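You operate a simulated robot arm through the tools that you are given. There is no shell and no other tool. Be economical: measure what you need, move in short steps, check, and stop when the job is done.

The job below is to be done with a simulated robot arm. You get a single attempt, and the scene is never put back.

## Task
Open the enamel lid.
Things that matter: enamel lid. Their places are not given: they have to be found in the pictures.

It is judged by the outcome, as a careful person would: the job done as asked, and still so three seconds after it is handed in. It fails if anything else is knocked over, pushed out of place, dropped, spilled or broken. Lids that push on must go on centred and level and be pressed home; caps that screw on are set level and turned clockwise until they are tight.

## Robot
A 6-joint arm with a two-finger parallel gripper, fixed in place. Base frame: the origin is at the foot of the arm, x ahead of it, y to its left, z up. Lengths are in mm, angles in degrees, forces in N, time in s.
Its first joint turns from -66.0 to 66.0 degrees. Payload 2.7 kg.
Tool frame: the origin (TCP) lies between the finger pads and is the grasp point; the fingertips stand 23 mm ahead of it; z points along the fingers, y is the line along which they close. The gripper opens to 94 mm. The fingers are 38 mm wide and 10 mm thick; the gripper's body (54 by 96 mm) begins 39 mm behind the TCP.
Orientation is that of the tool frame in the base frame, as a unit quaternion [w, x, y, z]. With the fingers straight down and closing along the base's y, the tool's x points along the base's -x, its y along +y and its z along -z.

## Interface
- The arm moves only by the tool nudge_tool. Its argument "commands" is a list that holds one entry, the list of rows, each a list of 7 numbers: the closure, from 0 (fully open) to 1 (shut), then the shift along the tool's x, y, z in units of 20 mm (1.0 is 20 mm), then the turn, a rotation vector about the tool's x, y, z in units of 6 degrees (1.0 is 6 degrees). In form: [[[grip, x, y, z, ax, ay, az], ...]]. A call has 1 to 20 rows; each row shifts and turns the commanded pose from where the row before left it, along the tool's axes as they then stand. A call with a number of a shift or a turn outside -1 to 1 is refused whole. A row lasts 0.2 s, in which the tool goes at most 50 mm and 8.6 degrees; a call with a longer step from one row to the next is refused whole, and so is a gripper value outside its range. A pose out of reach is approached as far as the arm can. The call stops where the force on the tool passes 40 N (or 10 N more than at its start, if that is more) or the arm is blocked; 0.2 s more then pass. The fingers move at their own pace (about 45 mm/s each) and stop on an object; they squeeze with about 44 N. The grip force told is the motor's: it shows also when the fingers shut on nothing. Time passes only in rows, and 0.2 s behind the last, so rows that do not move let the fingers close. It gives the time, the measured TCP pose, the force on the tool (base axes), the opening and the grip force at its end, in the units of the frame above (readings bear some noise), and new pictures: "views" is both (left out), scene, wrist or none.
- Cameras (640 x 400 px; columns grow to the right, rows downward): "scene" is fixed at [70.9, -406.9, 1408.8]; the picture's right is [0.84, -0.54, 0.00], its down [-0.26, -0.41, -0.88] and it looks along [0.47, 0.74, -0.48] (base axes); focal length 312 px, centre (320, 200). "wrist" rides on the gripper at [-39, 0, -44] in the tool frame; the picture's right is [0.00, -1.00, 0.00], its down [0.97, 0.00, -0.24] and it looks along [0.24, 0.00, 0.97] (tool axes); focal length 218 px, centre (320, 200).
- point_at(camera, pixels): for up to 12 pixels [column, row] of the newest picture of that camera ("zoom" is the newest enlarged one), the place [x, y, z] in the base frame of the surface seen there, good to about 3 mm, but the place of the scene camera against the robot may be out by one fixed shift of up to 25 mm in any direction. It takes no simulated time.
- close_up(camera, box): a new picture of the part [left, top, right, bottom] of that camera's present view, enlarged. It takes no simulated time.
- hand_in(): hands the job in; it is judged then, once.

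Work in short steps. Measure before you move; look again where a grasp or a placing could have gone wrong, and mend it. You have 60 turns and 120 pictures in all, those below and enlarged ones among them. Open the gripper and draw the arm clear of the work before you hand the job in, unless the task says otherwise; then end with one line.

The tools are called after "Call:" by a JSON object that holds its "method" and its "body". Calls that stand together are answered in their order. nudge_tool: Moves the arm, as the interface text tells. Its arguments: {"type":"object","properties":{"commands":{"type":"array","items":{"type":"array","items":{"type":"array","items":{"type":"number"}}}},"views":{"type":"string","enum":["both","scene","wrist","none"]}},"required":["commands"]} The other tools are called the same way: point_at (camera, pixels) gives the place of the surface under pixels of a picture; close_up (camera, box) takes an enlarged picture of a part of a camera's view; hand_in () hands the job in.

At the start:

```text
time: 0.0
tcp_pos: [317.5, 371.8, 1106.4]
tcp_rot: [0.001, 0.0, 1.0, 0.0]
contact_force: [0.6, -0.3, 0.2]
grip_width: 93.7
grasp_force: 0.1
```

scene: 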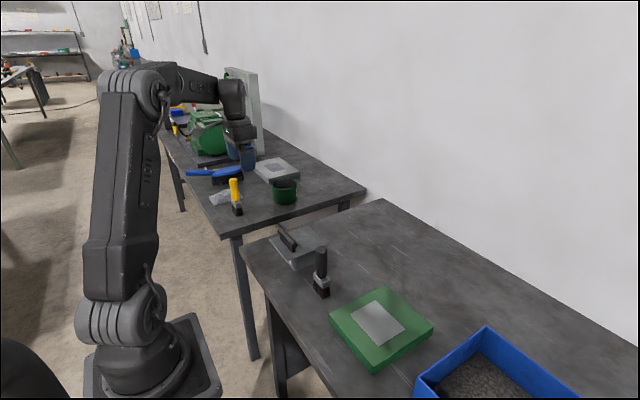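
wrist: 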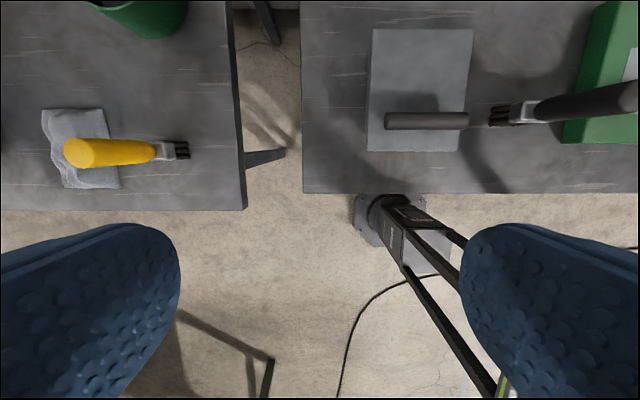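

The wrist view shows a grey plate with a bar handle around (420,100), which could be the enamel lid. I'll enlarge the pictures to look for the lid.

Call:
{"method": "close_up", "body": {"camera": "scene", "box": [230, 200, 390, 300]}}

Call:
{"method": "close_up", "body": {"camera": "scene", "box": [150, 60, 310, 220]}}

Call:
{"method": "close_up", "body": {"camera": "wrist", "box": [300, 0, 640, 210]}}

Call:
{"method": "point_at", "body": {"camera": "wrist", "pixels": [[375, 32], [468, 32], [370, 148], [460, 148], [390, 120], [465, 120], [427, 120], [420, 60], [520, 20], [590, 100], [500, 115], [310, 185]]}}

```text
4.00 times, centred on (310, 250) of scene
```

zoom: 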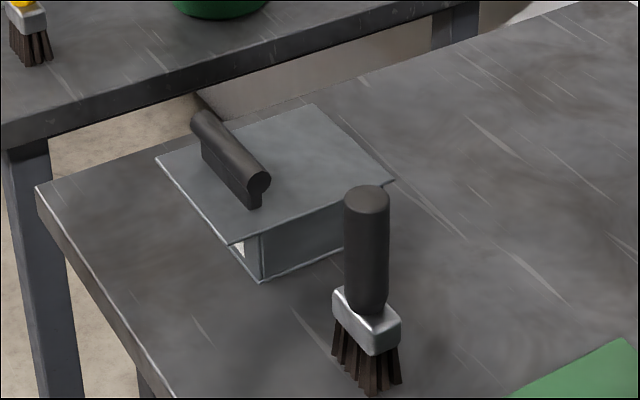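

```text
2.50 times, centred on (230, 140) of scene
```

zoom: 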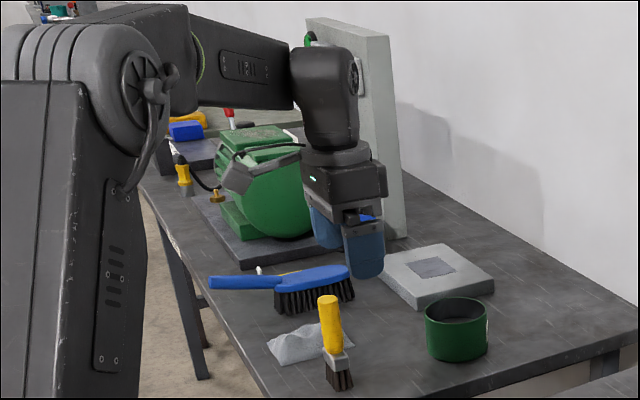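

```text
1.88 times, centred on (470, 105) of wrist
```

zoom: 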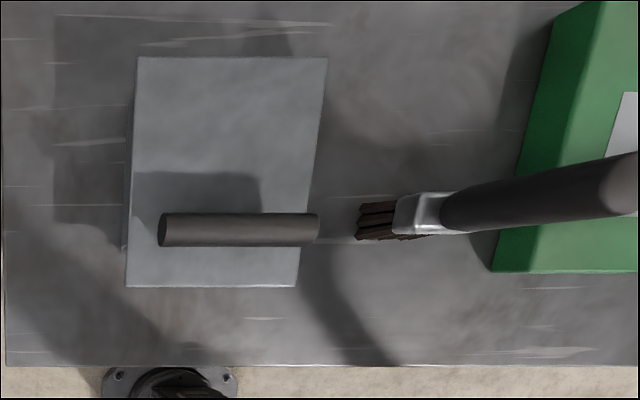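

```text
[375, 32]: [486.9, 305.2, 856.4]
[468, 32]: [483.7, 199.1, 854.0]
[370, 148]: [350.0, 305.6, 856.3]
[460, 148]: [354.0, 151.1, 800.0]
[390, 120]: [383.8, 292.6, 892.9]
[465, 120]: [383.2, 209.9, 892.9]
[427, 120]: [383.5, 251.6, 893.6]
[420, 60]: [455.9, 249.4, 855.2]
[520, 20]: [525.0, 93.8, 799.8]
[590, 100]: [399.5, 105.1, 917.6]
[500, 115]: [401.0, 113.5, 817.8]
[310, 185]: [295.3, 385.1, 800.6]
```

The box has a lid with a bar handle along y at x≈383, z≈893. I need to know whether it is hinged and where, so I'll look closer.

Call:
{"method": "close_up", "body": {"camera": "scene", "box": [264, 220, 334, 275]}}

Call:
{"method": "close_up", "body": {"camera": "wrist", "box": [355, 15, 485, 165]}}

Call:
{"method": "point_at", "body": {"camera": "scene", "pixels": [[294, 243], [270, 240], [287, 260], [308, 227], [326, 245], [295, 269], [305, 262], [290, 262]]}}

```text
7.27 times, centred on (299, 248) of scene
```

zoom: 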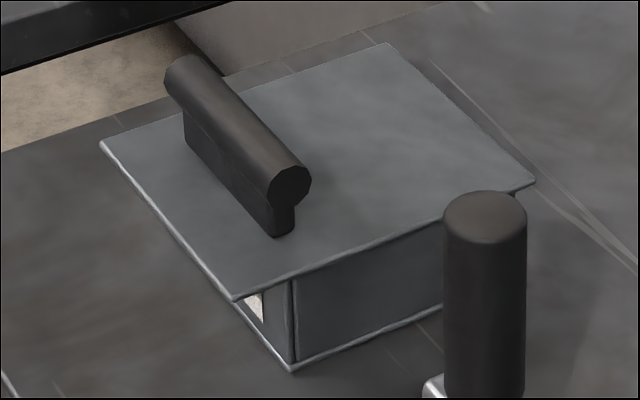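

```text
2.67 times, centred on (420, 90) of wrist
```

zoom: 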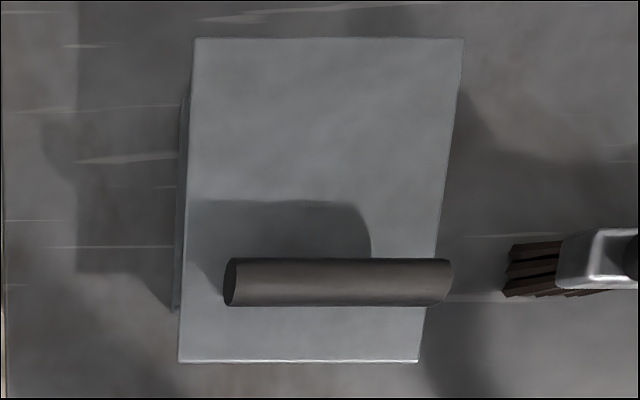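

```text
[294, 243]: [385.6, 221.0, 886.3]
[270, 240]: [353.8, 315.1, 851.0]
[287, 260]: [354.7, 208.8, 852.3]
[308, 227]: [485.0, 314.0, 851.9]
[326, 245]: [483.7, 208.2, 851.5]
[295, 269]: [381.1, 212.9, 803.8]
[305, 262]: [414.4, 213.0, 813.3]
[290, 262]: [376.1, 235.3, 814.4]
```

The lid plate (x≈352–487, y≈199–305, z≈854) overhangs the box front by about 27 mm, with the handle near the front, so the hinge should be at the far edge (x≈485). I plan to lift it by the front overhang with the fingers pitched forward. First I turn the tool so it closes along x, then start pitching it.

Call:
{"method": "nudge_tool", "body": {"commands": [[[0, 0, 0, 0, 0, 0, -1], [0, 0, 0, 0, 0, 0, -1], [0, 0, 0, 0, 0, 0, -1], [0, 0, 0, 0, 0, 0, -1], [0, 0, 0, 0, 0, 0, -1], [0, 0, 0, 0, 0, 0, -1], [0, 0, 0, 0, 0, 0, -1], [0, 0, 0, 0, 0, 0, -1], [0, 0, 0, 0, 0, 0, -1], [0, 0, 0, 0, 0, 0, -1], [0, 0, 0, 0, 0, 0, -1], [0, 0, 0, 0, 0, 0, -1], [0, 0, 0, 0, 0, 0, -1], [0, 0, 0, 0, 0, 0, -1], [0, 0, 0, 0, 0, 0, -1], [0, 0, 0, 0, 1, 0, 0], [0, 0, 0, 0, 1, 0, 0], [0, 0, 0, 0, 1, 0, 0], [0, 0, 0, 0, 1, 0, 0], [0, 0, 0, 0, 1, 0, 0]]]}}

```text
time: 4.2
tcp_pos: [316.4, 371.8, 1107.2]
tcp_rot: [0.184, -0.682, 0.683, -0.184]
contact_force: [-0.5, -0.6, 0.4]
grip_width: 94.1
grasp_force: 0.1
```

scene: 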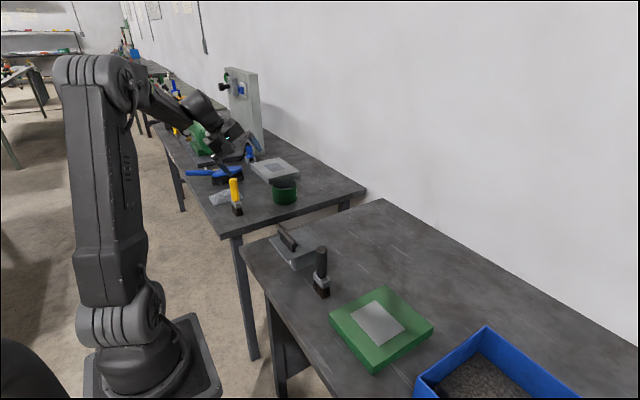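
wrist: 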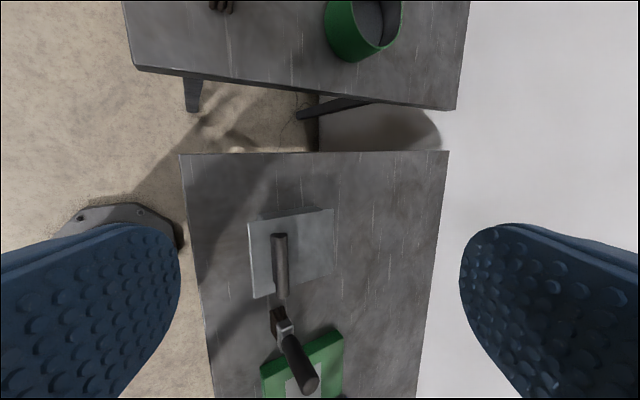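

The turn worked and the tool is pitched 30° toward +x. Now I pitch to 72°, shift to y≈252 and descend to a standoff in front of the lid with the fingers partly closed.

Call:
{"method": "nudge_tool", "body": {"commands": [[[0.72, 1, 0, 0, 1, 0, 0], [0.72, 1, 0, 0, 1, 0, 0], [0.72, 1, 0, 0, 1, 0, 0], [0.72, 1, 0, 0, 1, 0, 0], [0.72, 1, 0, 0, 1, 0, 0], [0.72, 1, 0, 0, 1, 0, 0], [0.72, 0, 0, 0, 1, 0, 0], [0.72, 0, 0.937, 0.14, 0, 0, 0], [0.72, 0, 0.937, 0.14, 0, 0, 0], [0.72, 0, 0.937, 0.14, 0, 0, 0], [0.72, 0, 0.937, 0.14, 0, 0, 0], [0.72, 0, 0.937, 0.14, 0, 0, 0], [0.72, 0, 0.937, 0.14, 0, 0, 0]]]}}

```text
time: 7.0
tcp_pos: [298.4, 251.3, 993.8]
tcp_rot: [0.416, -0.572, 0.572, -0.416]
contact_force: [-0.1, -0.4, 0.7]
grip_width: 26.3
grasp_force: 0.0
```

scene: 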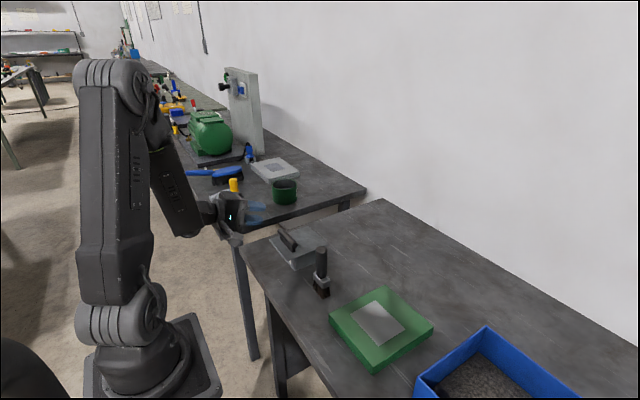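
wrist: 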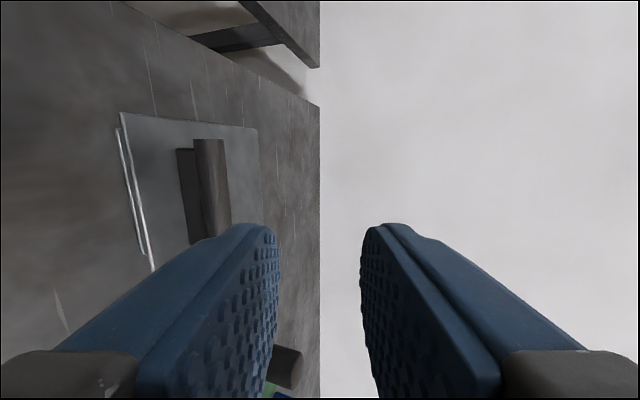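

Pose reached as planned. I continue down to the height of the lid edge, staying about 20 mm short of it.

Call:
{"method": "nudge_tool", "body": {"commands": [[[0.72, 0, 0.843, 0.364, 0, 0, 0], [0.72, 0, 0.843, 0.364, 0, 0, 0], [0.72, 0, 0.843, 0.364, 0, 0, 0], [0.72, 0, 0.843, 0.364, 0, 0, 0], [0.72, 0, 0.843, 0.364, 0, 0, 0], [0.72, 0, 0.843, 0.364, 0, 0, 0], [0.72, 0, 0.843, 0.364, 0, 0, 0], [0.72, 0, 0, 0, 0, 0, 0]]]}}

```text
time: 8.8
tcp_pos: [311.1, 251.9, 866.2]
tcp_rot: [-0.416, 0.572, -0.572, 0.416]
contact_force: [-0.5, -0.5, -0.8]
grip_width: 26.4
grasp_force: 0.1
```

scene: 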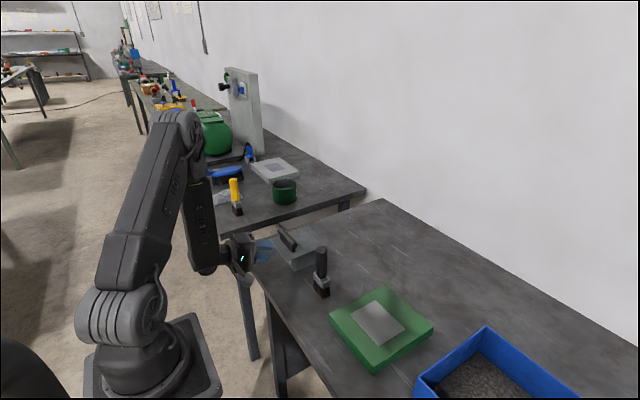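
wrist: 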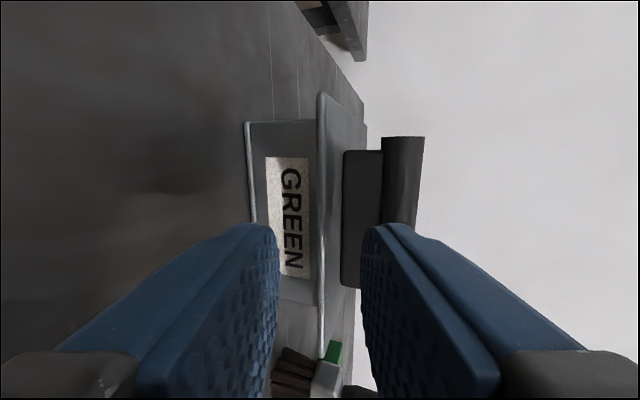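

The lid's front edge (column ≈321) sits between the two fingers, with the box's labelled front below it. I'll measure the edge, front wall and handle from here.

Call:
{"method": "close_up", "body": {"camera": "wrist", "box": [230, 80, 440, 220]}}

Call:
{"method": "point_at", "body": {"camera": "wrist", "pixels": [[320, 150], [320, 250], [324, 200], [285, 200], [312, 180], [335, 180], [360, 200], [400, 180], [345, 160], [362, 130]]}}

```text
2.86 times, centred on (335, 150) of wrist
```

zoom: 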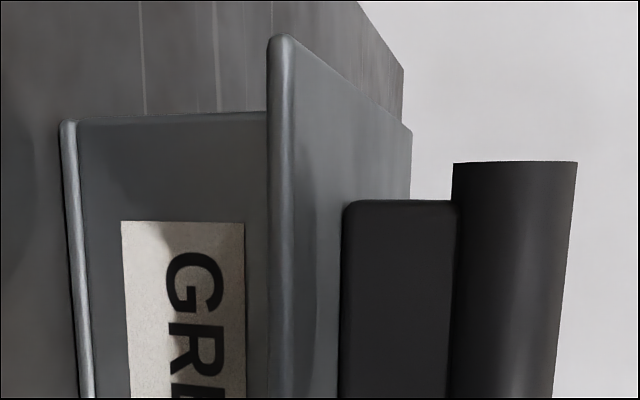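

```text
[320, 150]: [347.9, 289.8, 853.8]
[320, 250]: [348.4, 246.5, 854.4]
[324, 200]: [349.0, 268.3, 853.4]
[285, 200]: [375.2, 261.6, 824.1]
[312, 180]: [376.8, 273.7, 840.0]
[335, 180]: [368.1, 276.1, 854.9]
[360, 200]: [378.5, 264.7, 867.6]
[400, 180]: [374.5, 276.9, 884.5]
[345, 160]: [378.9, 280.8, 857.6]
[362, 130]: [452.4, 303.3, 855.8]
```

Edge at x≈348, z≈854; front wall at x≈376; handle front at x≈374. I move +30 mm in x so the fingers straddle the edge by about 12 mm.

Call:
{"method": "nudge_tool", "body": {"commands": [[[0.72, 0, -0.14, 0.48, 0, 0, 0], [0.72, 0, -0.14, 0.48, 0, 0, 0], [0.72, 0, -0.14, 0.48, 0, 0, 0], [0.72, 0, 0, 0, 0, 0, 0]]], "views": "wrist"}}

```text
time: 9.8
tcp_pos: [340.8, 250.9, 866.2]
tcp_rot: [-0.415, 0.572, -0.572, 0.416]
contact_force: [0.1, 0.4, -0.8]
grip_width: 26.4
grasp_force: 0.1
```

wrist: 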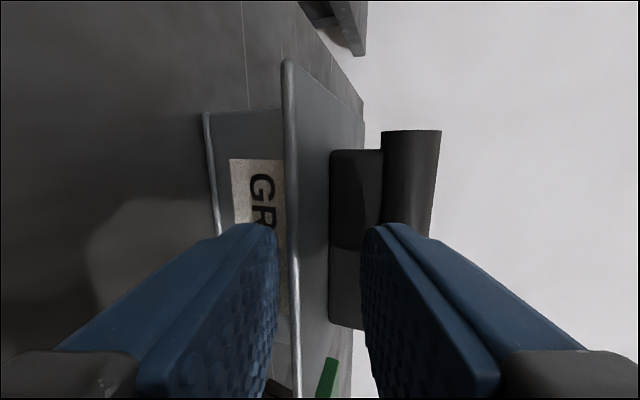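

The fingers straddle the edge without contact. I lift gently by 25 mm and watch the force and whether the lid follows.

Call:
{"method": "nudge_tool", "body": {"commands": [[[0.72, 0, -0.244, -0.058, 0, 0, 0], [0.72, 0, -0.244, -0.058, 0, 0, 0], [0.72, 0, -0.244, -0.058, 0, 0, 0], [0.72, 0, -0.244, -0.058, 0, 0, 0], [0.72, 0, -0.244, -0.058, 0, 0, 0], [0.72, 0, 0, 0, 0, 0, 0]]]}}

```text
time: 11.2
tcp_pos: [344.3, 252.2, 889.9]
tcp_rot: [-0.416, 0.572, -0.572, 0.416]
contact_force: [-0.5, 0.9, -0.1]
grip_width: 26.9
grasp_force: 0.9
```

scene: 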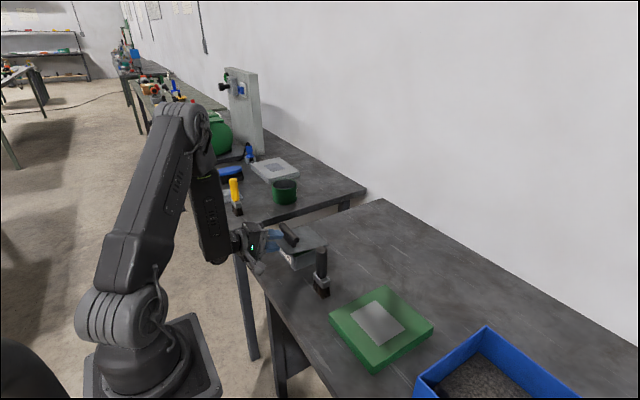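
wrist: 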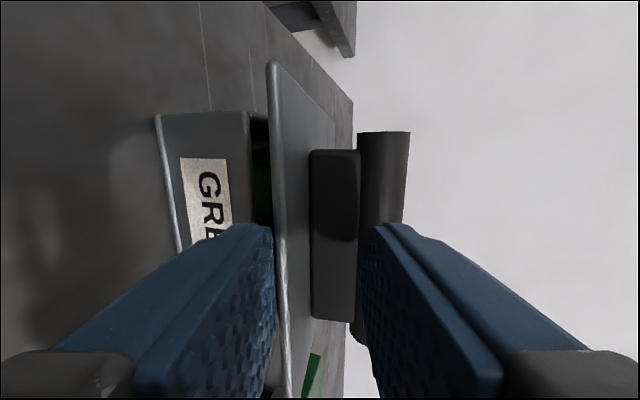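

The lid edge is rising with almost no load, and a gap is showing over the box. I check the scene to confirm it pivots at the far edge.

Call:
{"method": "close_up", "body": {"camera": "scene", "box": [240, 210, 350, 290]}}

Call:
{"method": "point_at", "body": {"camera": "wrist", "pixels": [[276, 120], [276, 200], [285, 150], [300, 130], [325, 130], [332, 140], [335, 300]]}}

```text
5.00 times, centred on (295, 250) of scene
```

zoom: 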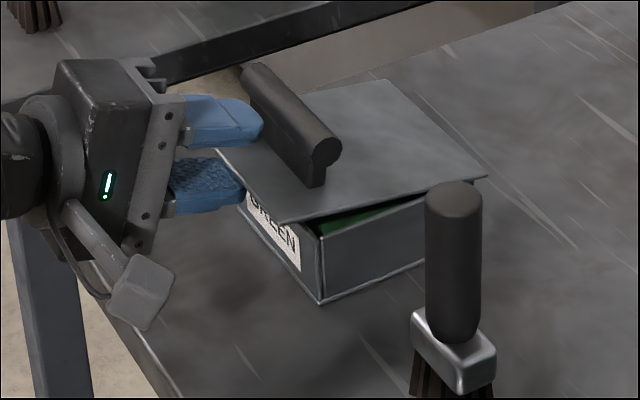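

```text
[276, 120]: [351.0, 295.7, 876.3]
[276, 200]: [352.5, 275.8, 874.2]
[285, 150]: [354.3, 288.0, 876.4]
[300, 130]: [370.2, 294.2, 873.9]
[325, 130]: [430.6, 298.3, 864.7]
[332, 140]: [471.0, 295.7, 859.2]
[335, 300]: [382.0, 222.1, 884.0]
```

It is hinged at the back (slope ≈8°, pivot near x≈486, z≈853). I rotate tool and TCP together about that pivot, 30° first.

Call:
{"method": "nudge_tool", "body": {"commands": [[[0.72, 0, -0.384, -0.012, -0.5, 0, 0], [0.72, 0, -0.384, -0.012, -0.5, 0, 0], [0.72, 0, -0.384, -0.012, -0.5, 0, 0], [0.72, 0, -0.384, -0.012, -0.5, 0, 0], [0.72, 0, -0.384, -0.012, -0.5, 0, 0], [0.72, 0, -0.384, -0.012, -0.5, 0, 0], [0.72, 0, -0.384, -0.012, -0.5, 0, 0], [0.72, 0, -0.384, -0.012, -0.5, 0, 0], [0.72, 0, -0.384, -0.012, -0.5, 0, 0], [0.72, 0, -0.384, -0.012, -0.5, 0, 0]]]}}

```text
time: 13.4
tcp_pos: [381.9, 251.3, 957.0]
tcp_rot: [-0.253, 0.661, -0.66, 0.253]
contact_force: [0.7, 0.7, -0.8]
grip_width: 26.7
grasp_force: 0.3
```

scene: 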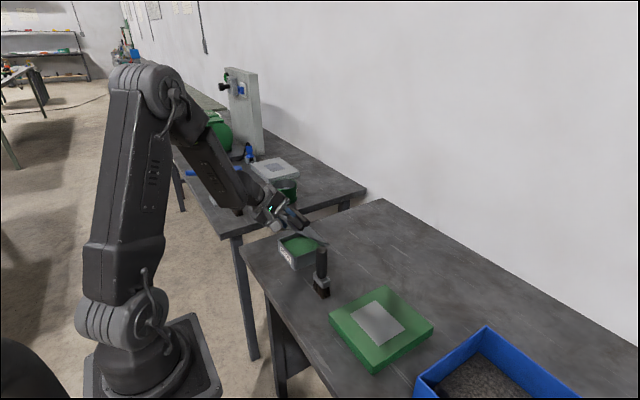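
wrist: 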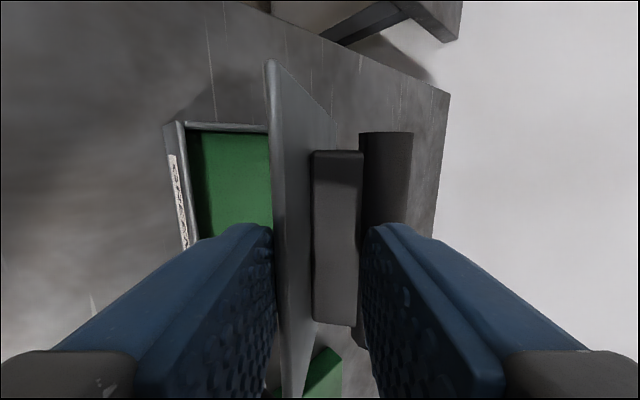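

The lid follows exactly and its position between the fingers hasn't changed. I continue another 45° along the same arc.

Call:
{"method": "nudge_tool", "body": {"commands": [[[0.72, 0, -0.384, -0.012, -0.5, 0, 0], [0.72, 0, -0.384, -0.012, -0.5, 0, 0], [0.72, 0, -0.384, -0.012, -0.5, 0, 0], [0.72, 0, -0.384, -0.012, -0.5, 0, 0], [0.72, 0, -0.384, -0.012, -0.5, 0, 0], [0.72, 0, -0.384, -0.012, -0.5, 0, 0], [0.72, 0, -0.384, -0.012, -0.5, 0, 0], [0.72, 0, -0.384, -0.012, -0.5, 0, 0], [0.72, 0, -0.384, -0.012, -0.5, 0, 0], [0.72, 0, -0.384, -0.012, -0.5, 0, 0], [0.72, 0, -0.384, -0.012, -0.5, 0, 0], [0.72, 0, -0.384, -0.012, -0.5, 0, 0], [0.72, 0, -0.384, -0.012, -0.5, 0, 0], [0.72, 0, -0.384, -0.012, -0.5, 0, 0], [0.72, 0, -0.384, -0.012, -0.5, 0, 0]]]}}

```text
time: 16.6
tcp_pos: [484.3, 250.1, 1000.2]
tcp_rot: [-0.019, -0.707, 0.707, 0.019]
contact_force: [-0.1, 0.1, -0.6]
grip_width: 26.4
grasp_force: 0.4
```

scene: 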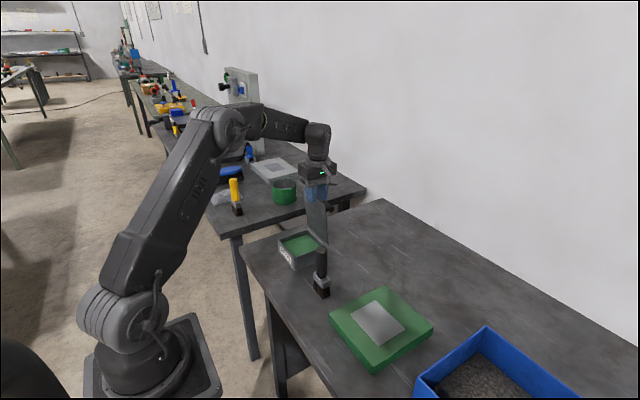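
wrist: 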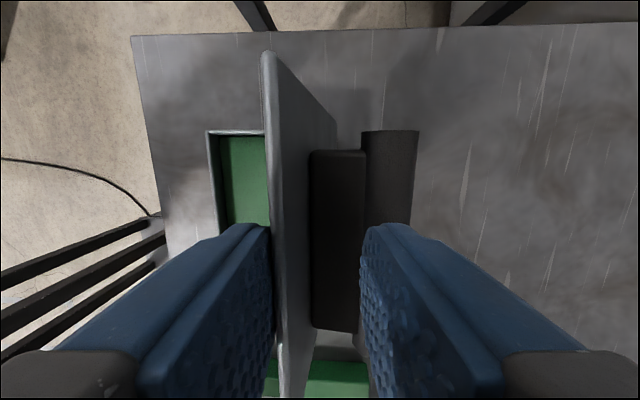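

The lid is near vertical (≈83°). I continue slowly past vertical by up to 24°, watching for the hinge stop.

Call:
{"method": "nudge_tool", "body": {"commands": [[[0.72, 0, -0.384, -0.012, -0.5, 0, 0], [0.72, 0, -0.384, -0.012, -0.5, 0, 0], [0.72, 0, -0.384, -0.012, -0.5, 0, 0], [0.72, 0, -0.384, -0.012, -0.5, 0, 0], [0.72, 0, -0.384, -0.012, -0.5, 0, 0], [0.72, 0, -0.384, -0.012, -0.5, 0, 0], [0.72, 0, -0.384, -0.012, -0.5, 0, 0], [0.72, 0, -0.384, -0.012, -0.5, 0, 0]]]}}

```text
time: 18.1
tcp_pos: [518.1, 245.6, 995.5]
tcp_rot: [0.125, 0.698, -0.693, -0.134]
contact_force: [-6.8, 0.4, 3.1]
grip_width: 29.5
grasp_force: 3.2
out of reach, approached as far as the arm can: row 6
stopped in row 7: the force on the tool passed its limit (the readings are from after the stop); the commanded pose is now the measured one
```

scene: 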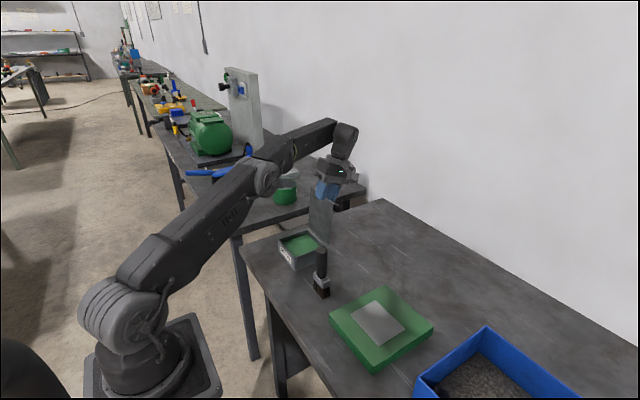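
wrist: 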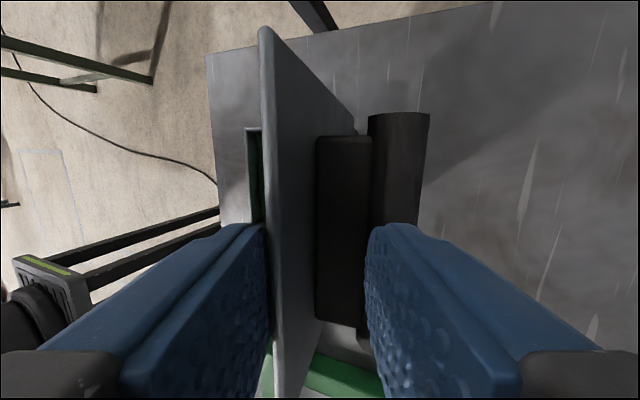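

The arm hit a reach limit and some resistance with the lid past vertical. I measure the lid's actual angle now.

Call:
{"method": "point_at", "body": {"camera": "wrist", "pixels": [[264, 60], [275, 70], [300, 90], [325, 110], [345, 125], [280, 200], [264, 150], [253, 135]]}}

Call:
{"method": "close_up", "body": {"camera": "scene", "box": [250, 130, 390, 300]}}

```text
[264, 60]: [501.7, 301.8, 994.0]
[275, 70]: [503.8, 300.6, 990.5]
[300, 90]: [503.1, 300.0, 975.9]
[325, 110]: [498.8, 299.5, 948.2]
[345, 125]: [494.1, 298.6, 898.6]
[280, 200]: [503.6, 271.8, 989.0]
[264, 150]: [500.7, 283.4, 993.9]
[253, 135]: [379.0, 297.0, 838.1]
```

```text
2.35 times, centred on (320, 215) of scene
```

zoom: 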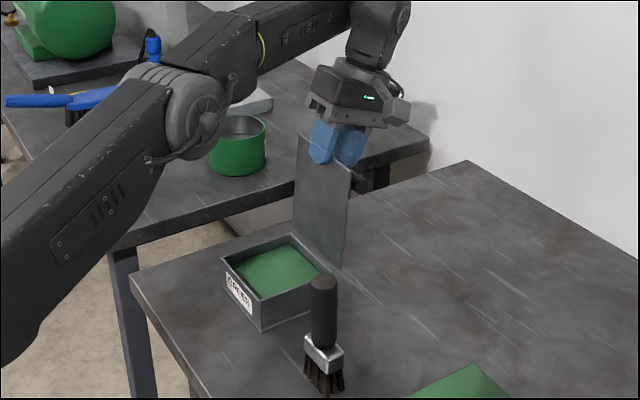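

The lid stands ≈6° past vertical against its stop, and the box hasn't moved. I ease the front finger off the lid and turn the tool back toward vertical, to see whether the lid stays.

Call:
{"method": "nudge_tool", "body": {"commands": [[[0.72, 0, 0.1, 0, 0, 0, 0], [0.72, 0, 0.1, 0, 0.5, 0, 0], [0.72, 0, 0.1, 0, 0.5, 0, 0], [0.72, 0, 0.1, 0, 0.5, 0, 0], [0.72, 0, 0.1, 0, 0.5, 0, 0], [0.72, 0, 0, 0, 0, 0, 0]]]}}

```text
time: 19.5
tcp_pos: [506.7, 246.2, 999.5]
tcp_rot: [0.051, 0.707, -0.703, -0.059]
contact_force: [0.4, -0.1, 0.2]
grip_width: 26.2
grasp_force: 0.1
```

scene: 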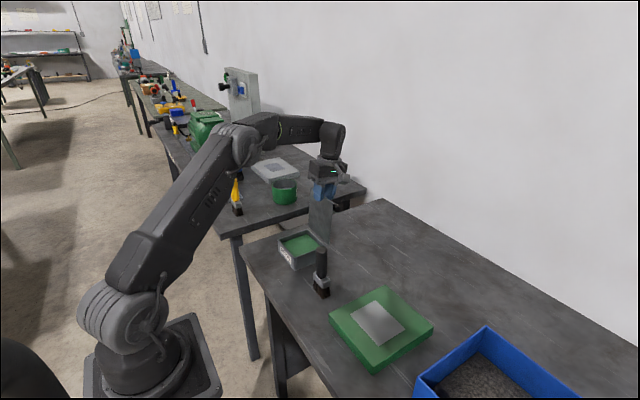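
wrist: 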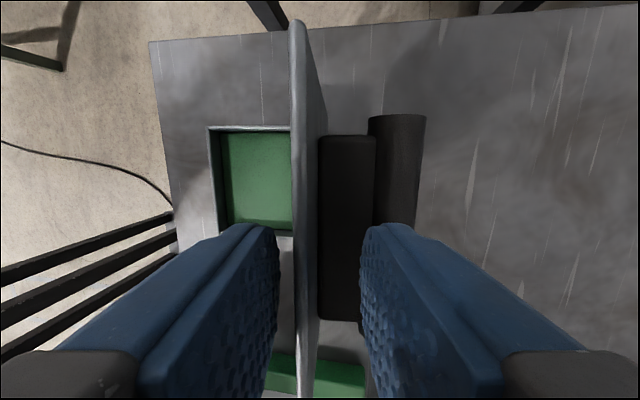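

The lid stands free between the fingers with no contact force. I retreat straight up.

Call:
{"method": "nudge_tool", "body": {"commands": [[[0.72, 0, 0.047, -0.3, 0, 0, 0], [0.72, 0, 0.047, -0.3, 0, 0, 0], [0.72, 0, 0.047, -0.3, 0, 0, 0], [0.72, 0, 0.047, -0.3, 0, 0, 0], [0.72, 0, 0.047, -0.3, 0, 0, 0], [0.72, 0, 0.07, -0.45, 0, 0, 0], [0.72, 0, 0.07, -0.45, 0, 0, 0], [0.72, 0, 0.07, -0.45, 0, 0, 0], [0.72, 0, 0.07, -0.45, 0, 0, 0], [0.72, 0, 0.07, -0.45, 0, 0, 0]]]}}

```text
time: 21.7
tcp_pos: [508.9, 244.3, 1075.1]
tcp_rot: [0.051, 0.706, -0.704, -0.061]
contact_force: [-0.3, -0.3, 0.6]
grip_width: 26.5
grasp_force: 0.1
```

scene: 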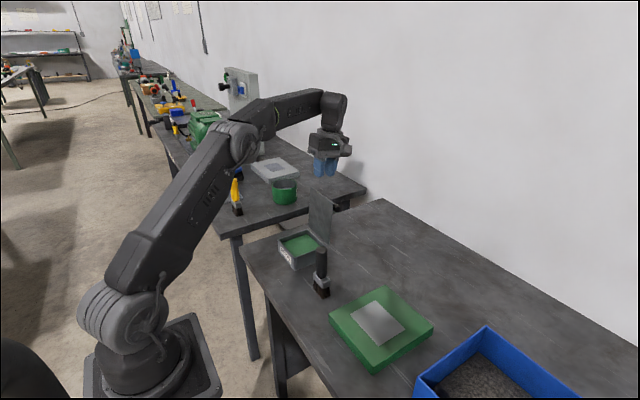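
wrist: 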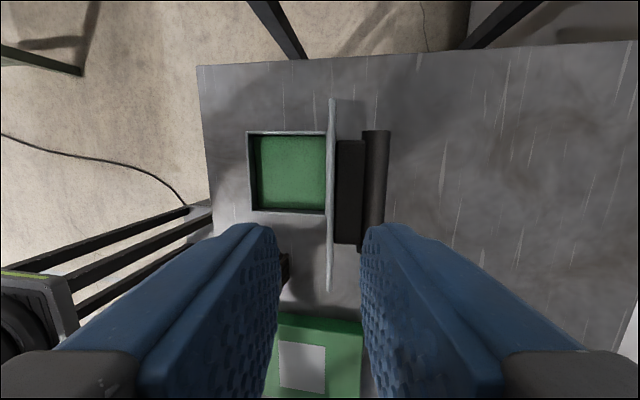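

The lid stays open by itself and the fingers are clear of it. I move up and away a bit more while opening the gripper, and wait to confirm.

Call:
{"method": "nudge_tool", "body": {"commands": [[[0, 0, 0.6, -0.6, 0, 0, 0], [0, 0, 0.6, -0.6, 0, 0, 0], [0, 0, 0.6, -0.6, 0, 0, 0], [0, 0, 0.6, -0.6, 0, 0, 0], [0, 0, 0.6, -0.6, 0, 0, 0], [0, 0, 0, 0, 0, 0, 0], [0, 0, 0, 0, 0, 0, 0], [0, 0, 0, 0, 0, 0, 0], [0, 0, 0, 0, 0, 0, 0], [0, 0, 0, 0, 0, 0, 0], [0, 0, 0, 0, 0, 0, 0], [0, 0, 0, 0, 0, 0, 0]]]}}

```text
time: 24.3
tcp_pos: [458.7, 243.4, 1142.3]
tcp_rot: [0.052, 0.706, -0.703, -0.06]
contact_force: [-0.2, 0.8, -0.5]
grip_width: 94.1
grasp_force: 0.0
```

scene: 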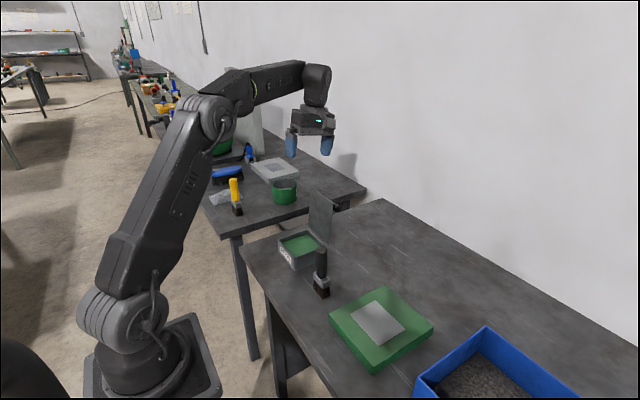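
wrist: 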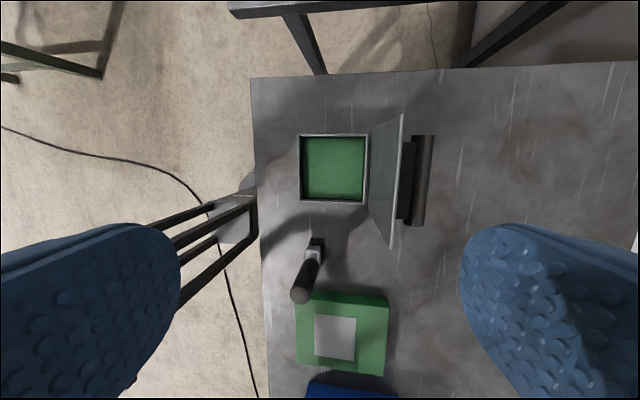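

The lid stands open and steady, the brush and the other objects are in their places, and the gripper is open and clear. I hand the job in.

Call:
{"method": "hand_in", "body": {}}

```text
The job is handed in.
```

The enamel lid is open and standing against its hinge stop just past vertical, with nothing else disturbed and the arm drawn clear.
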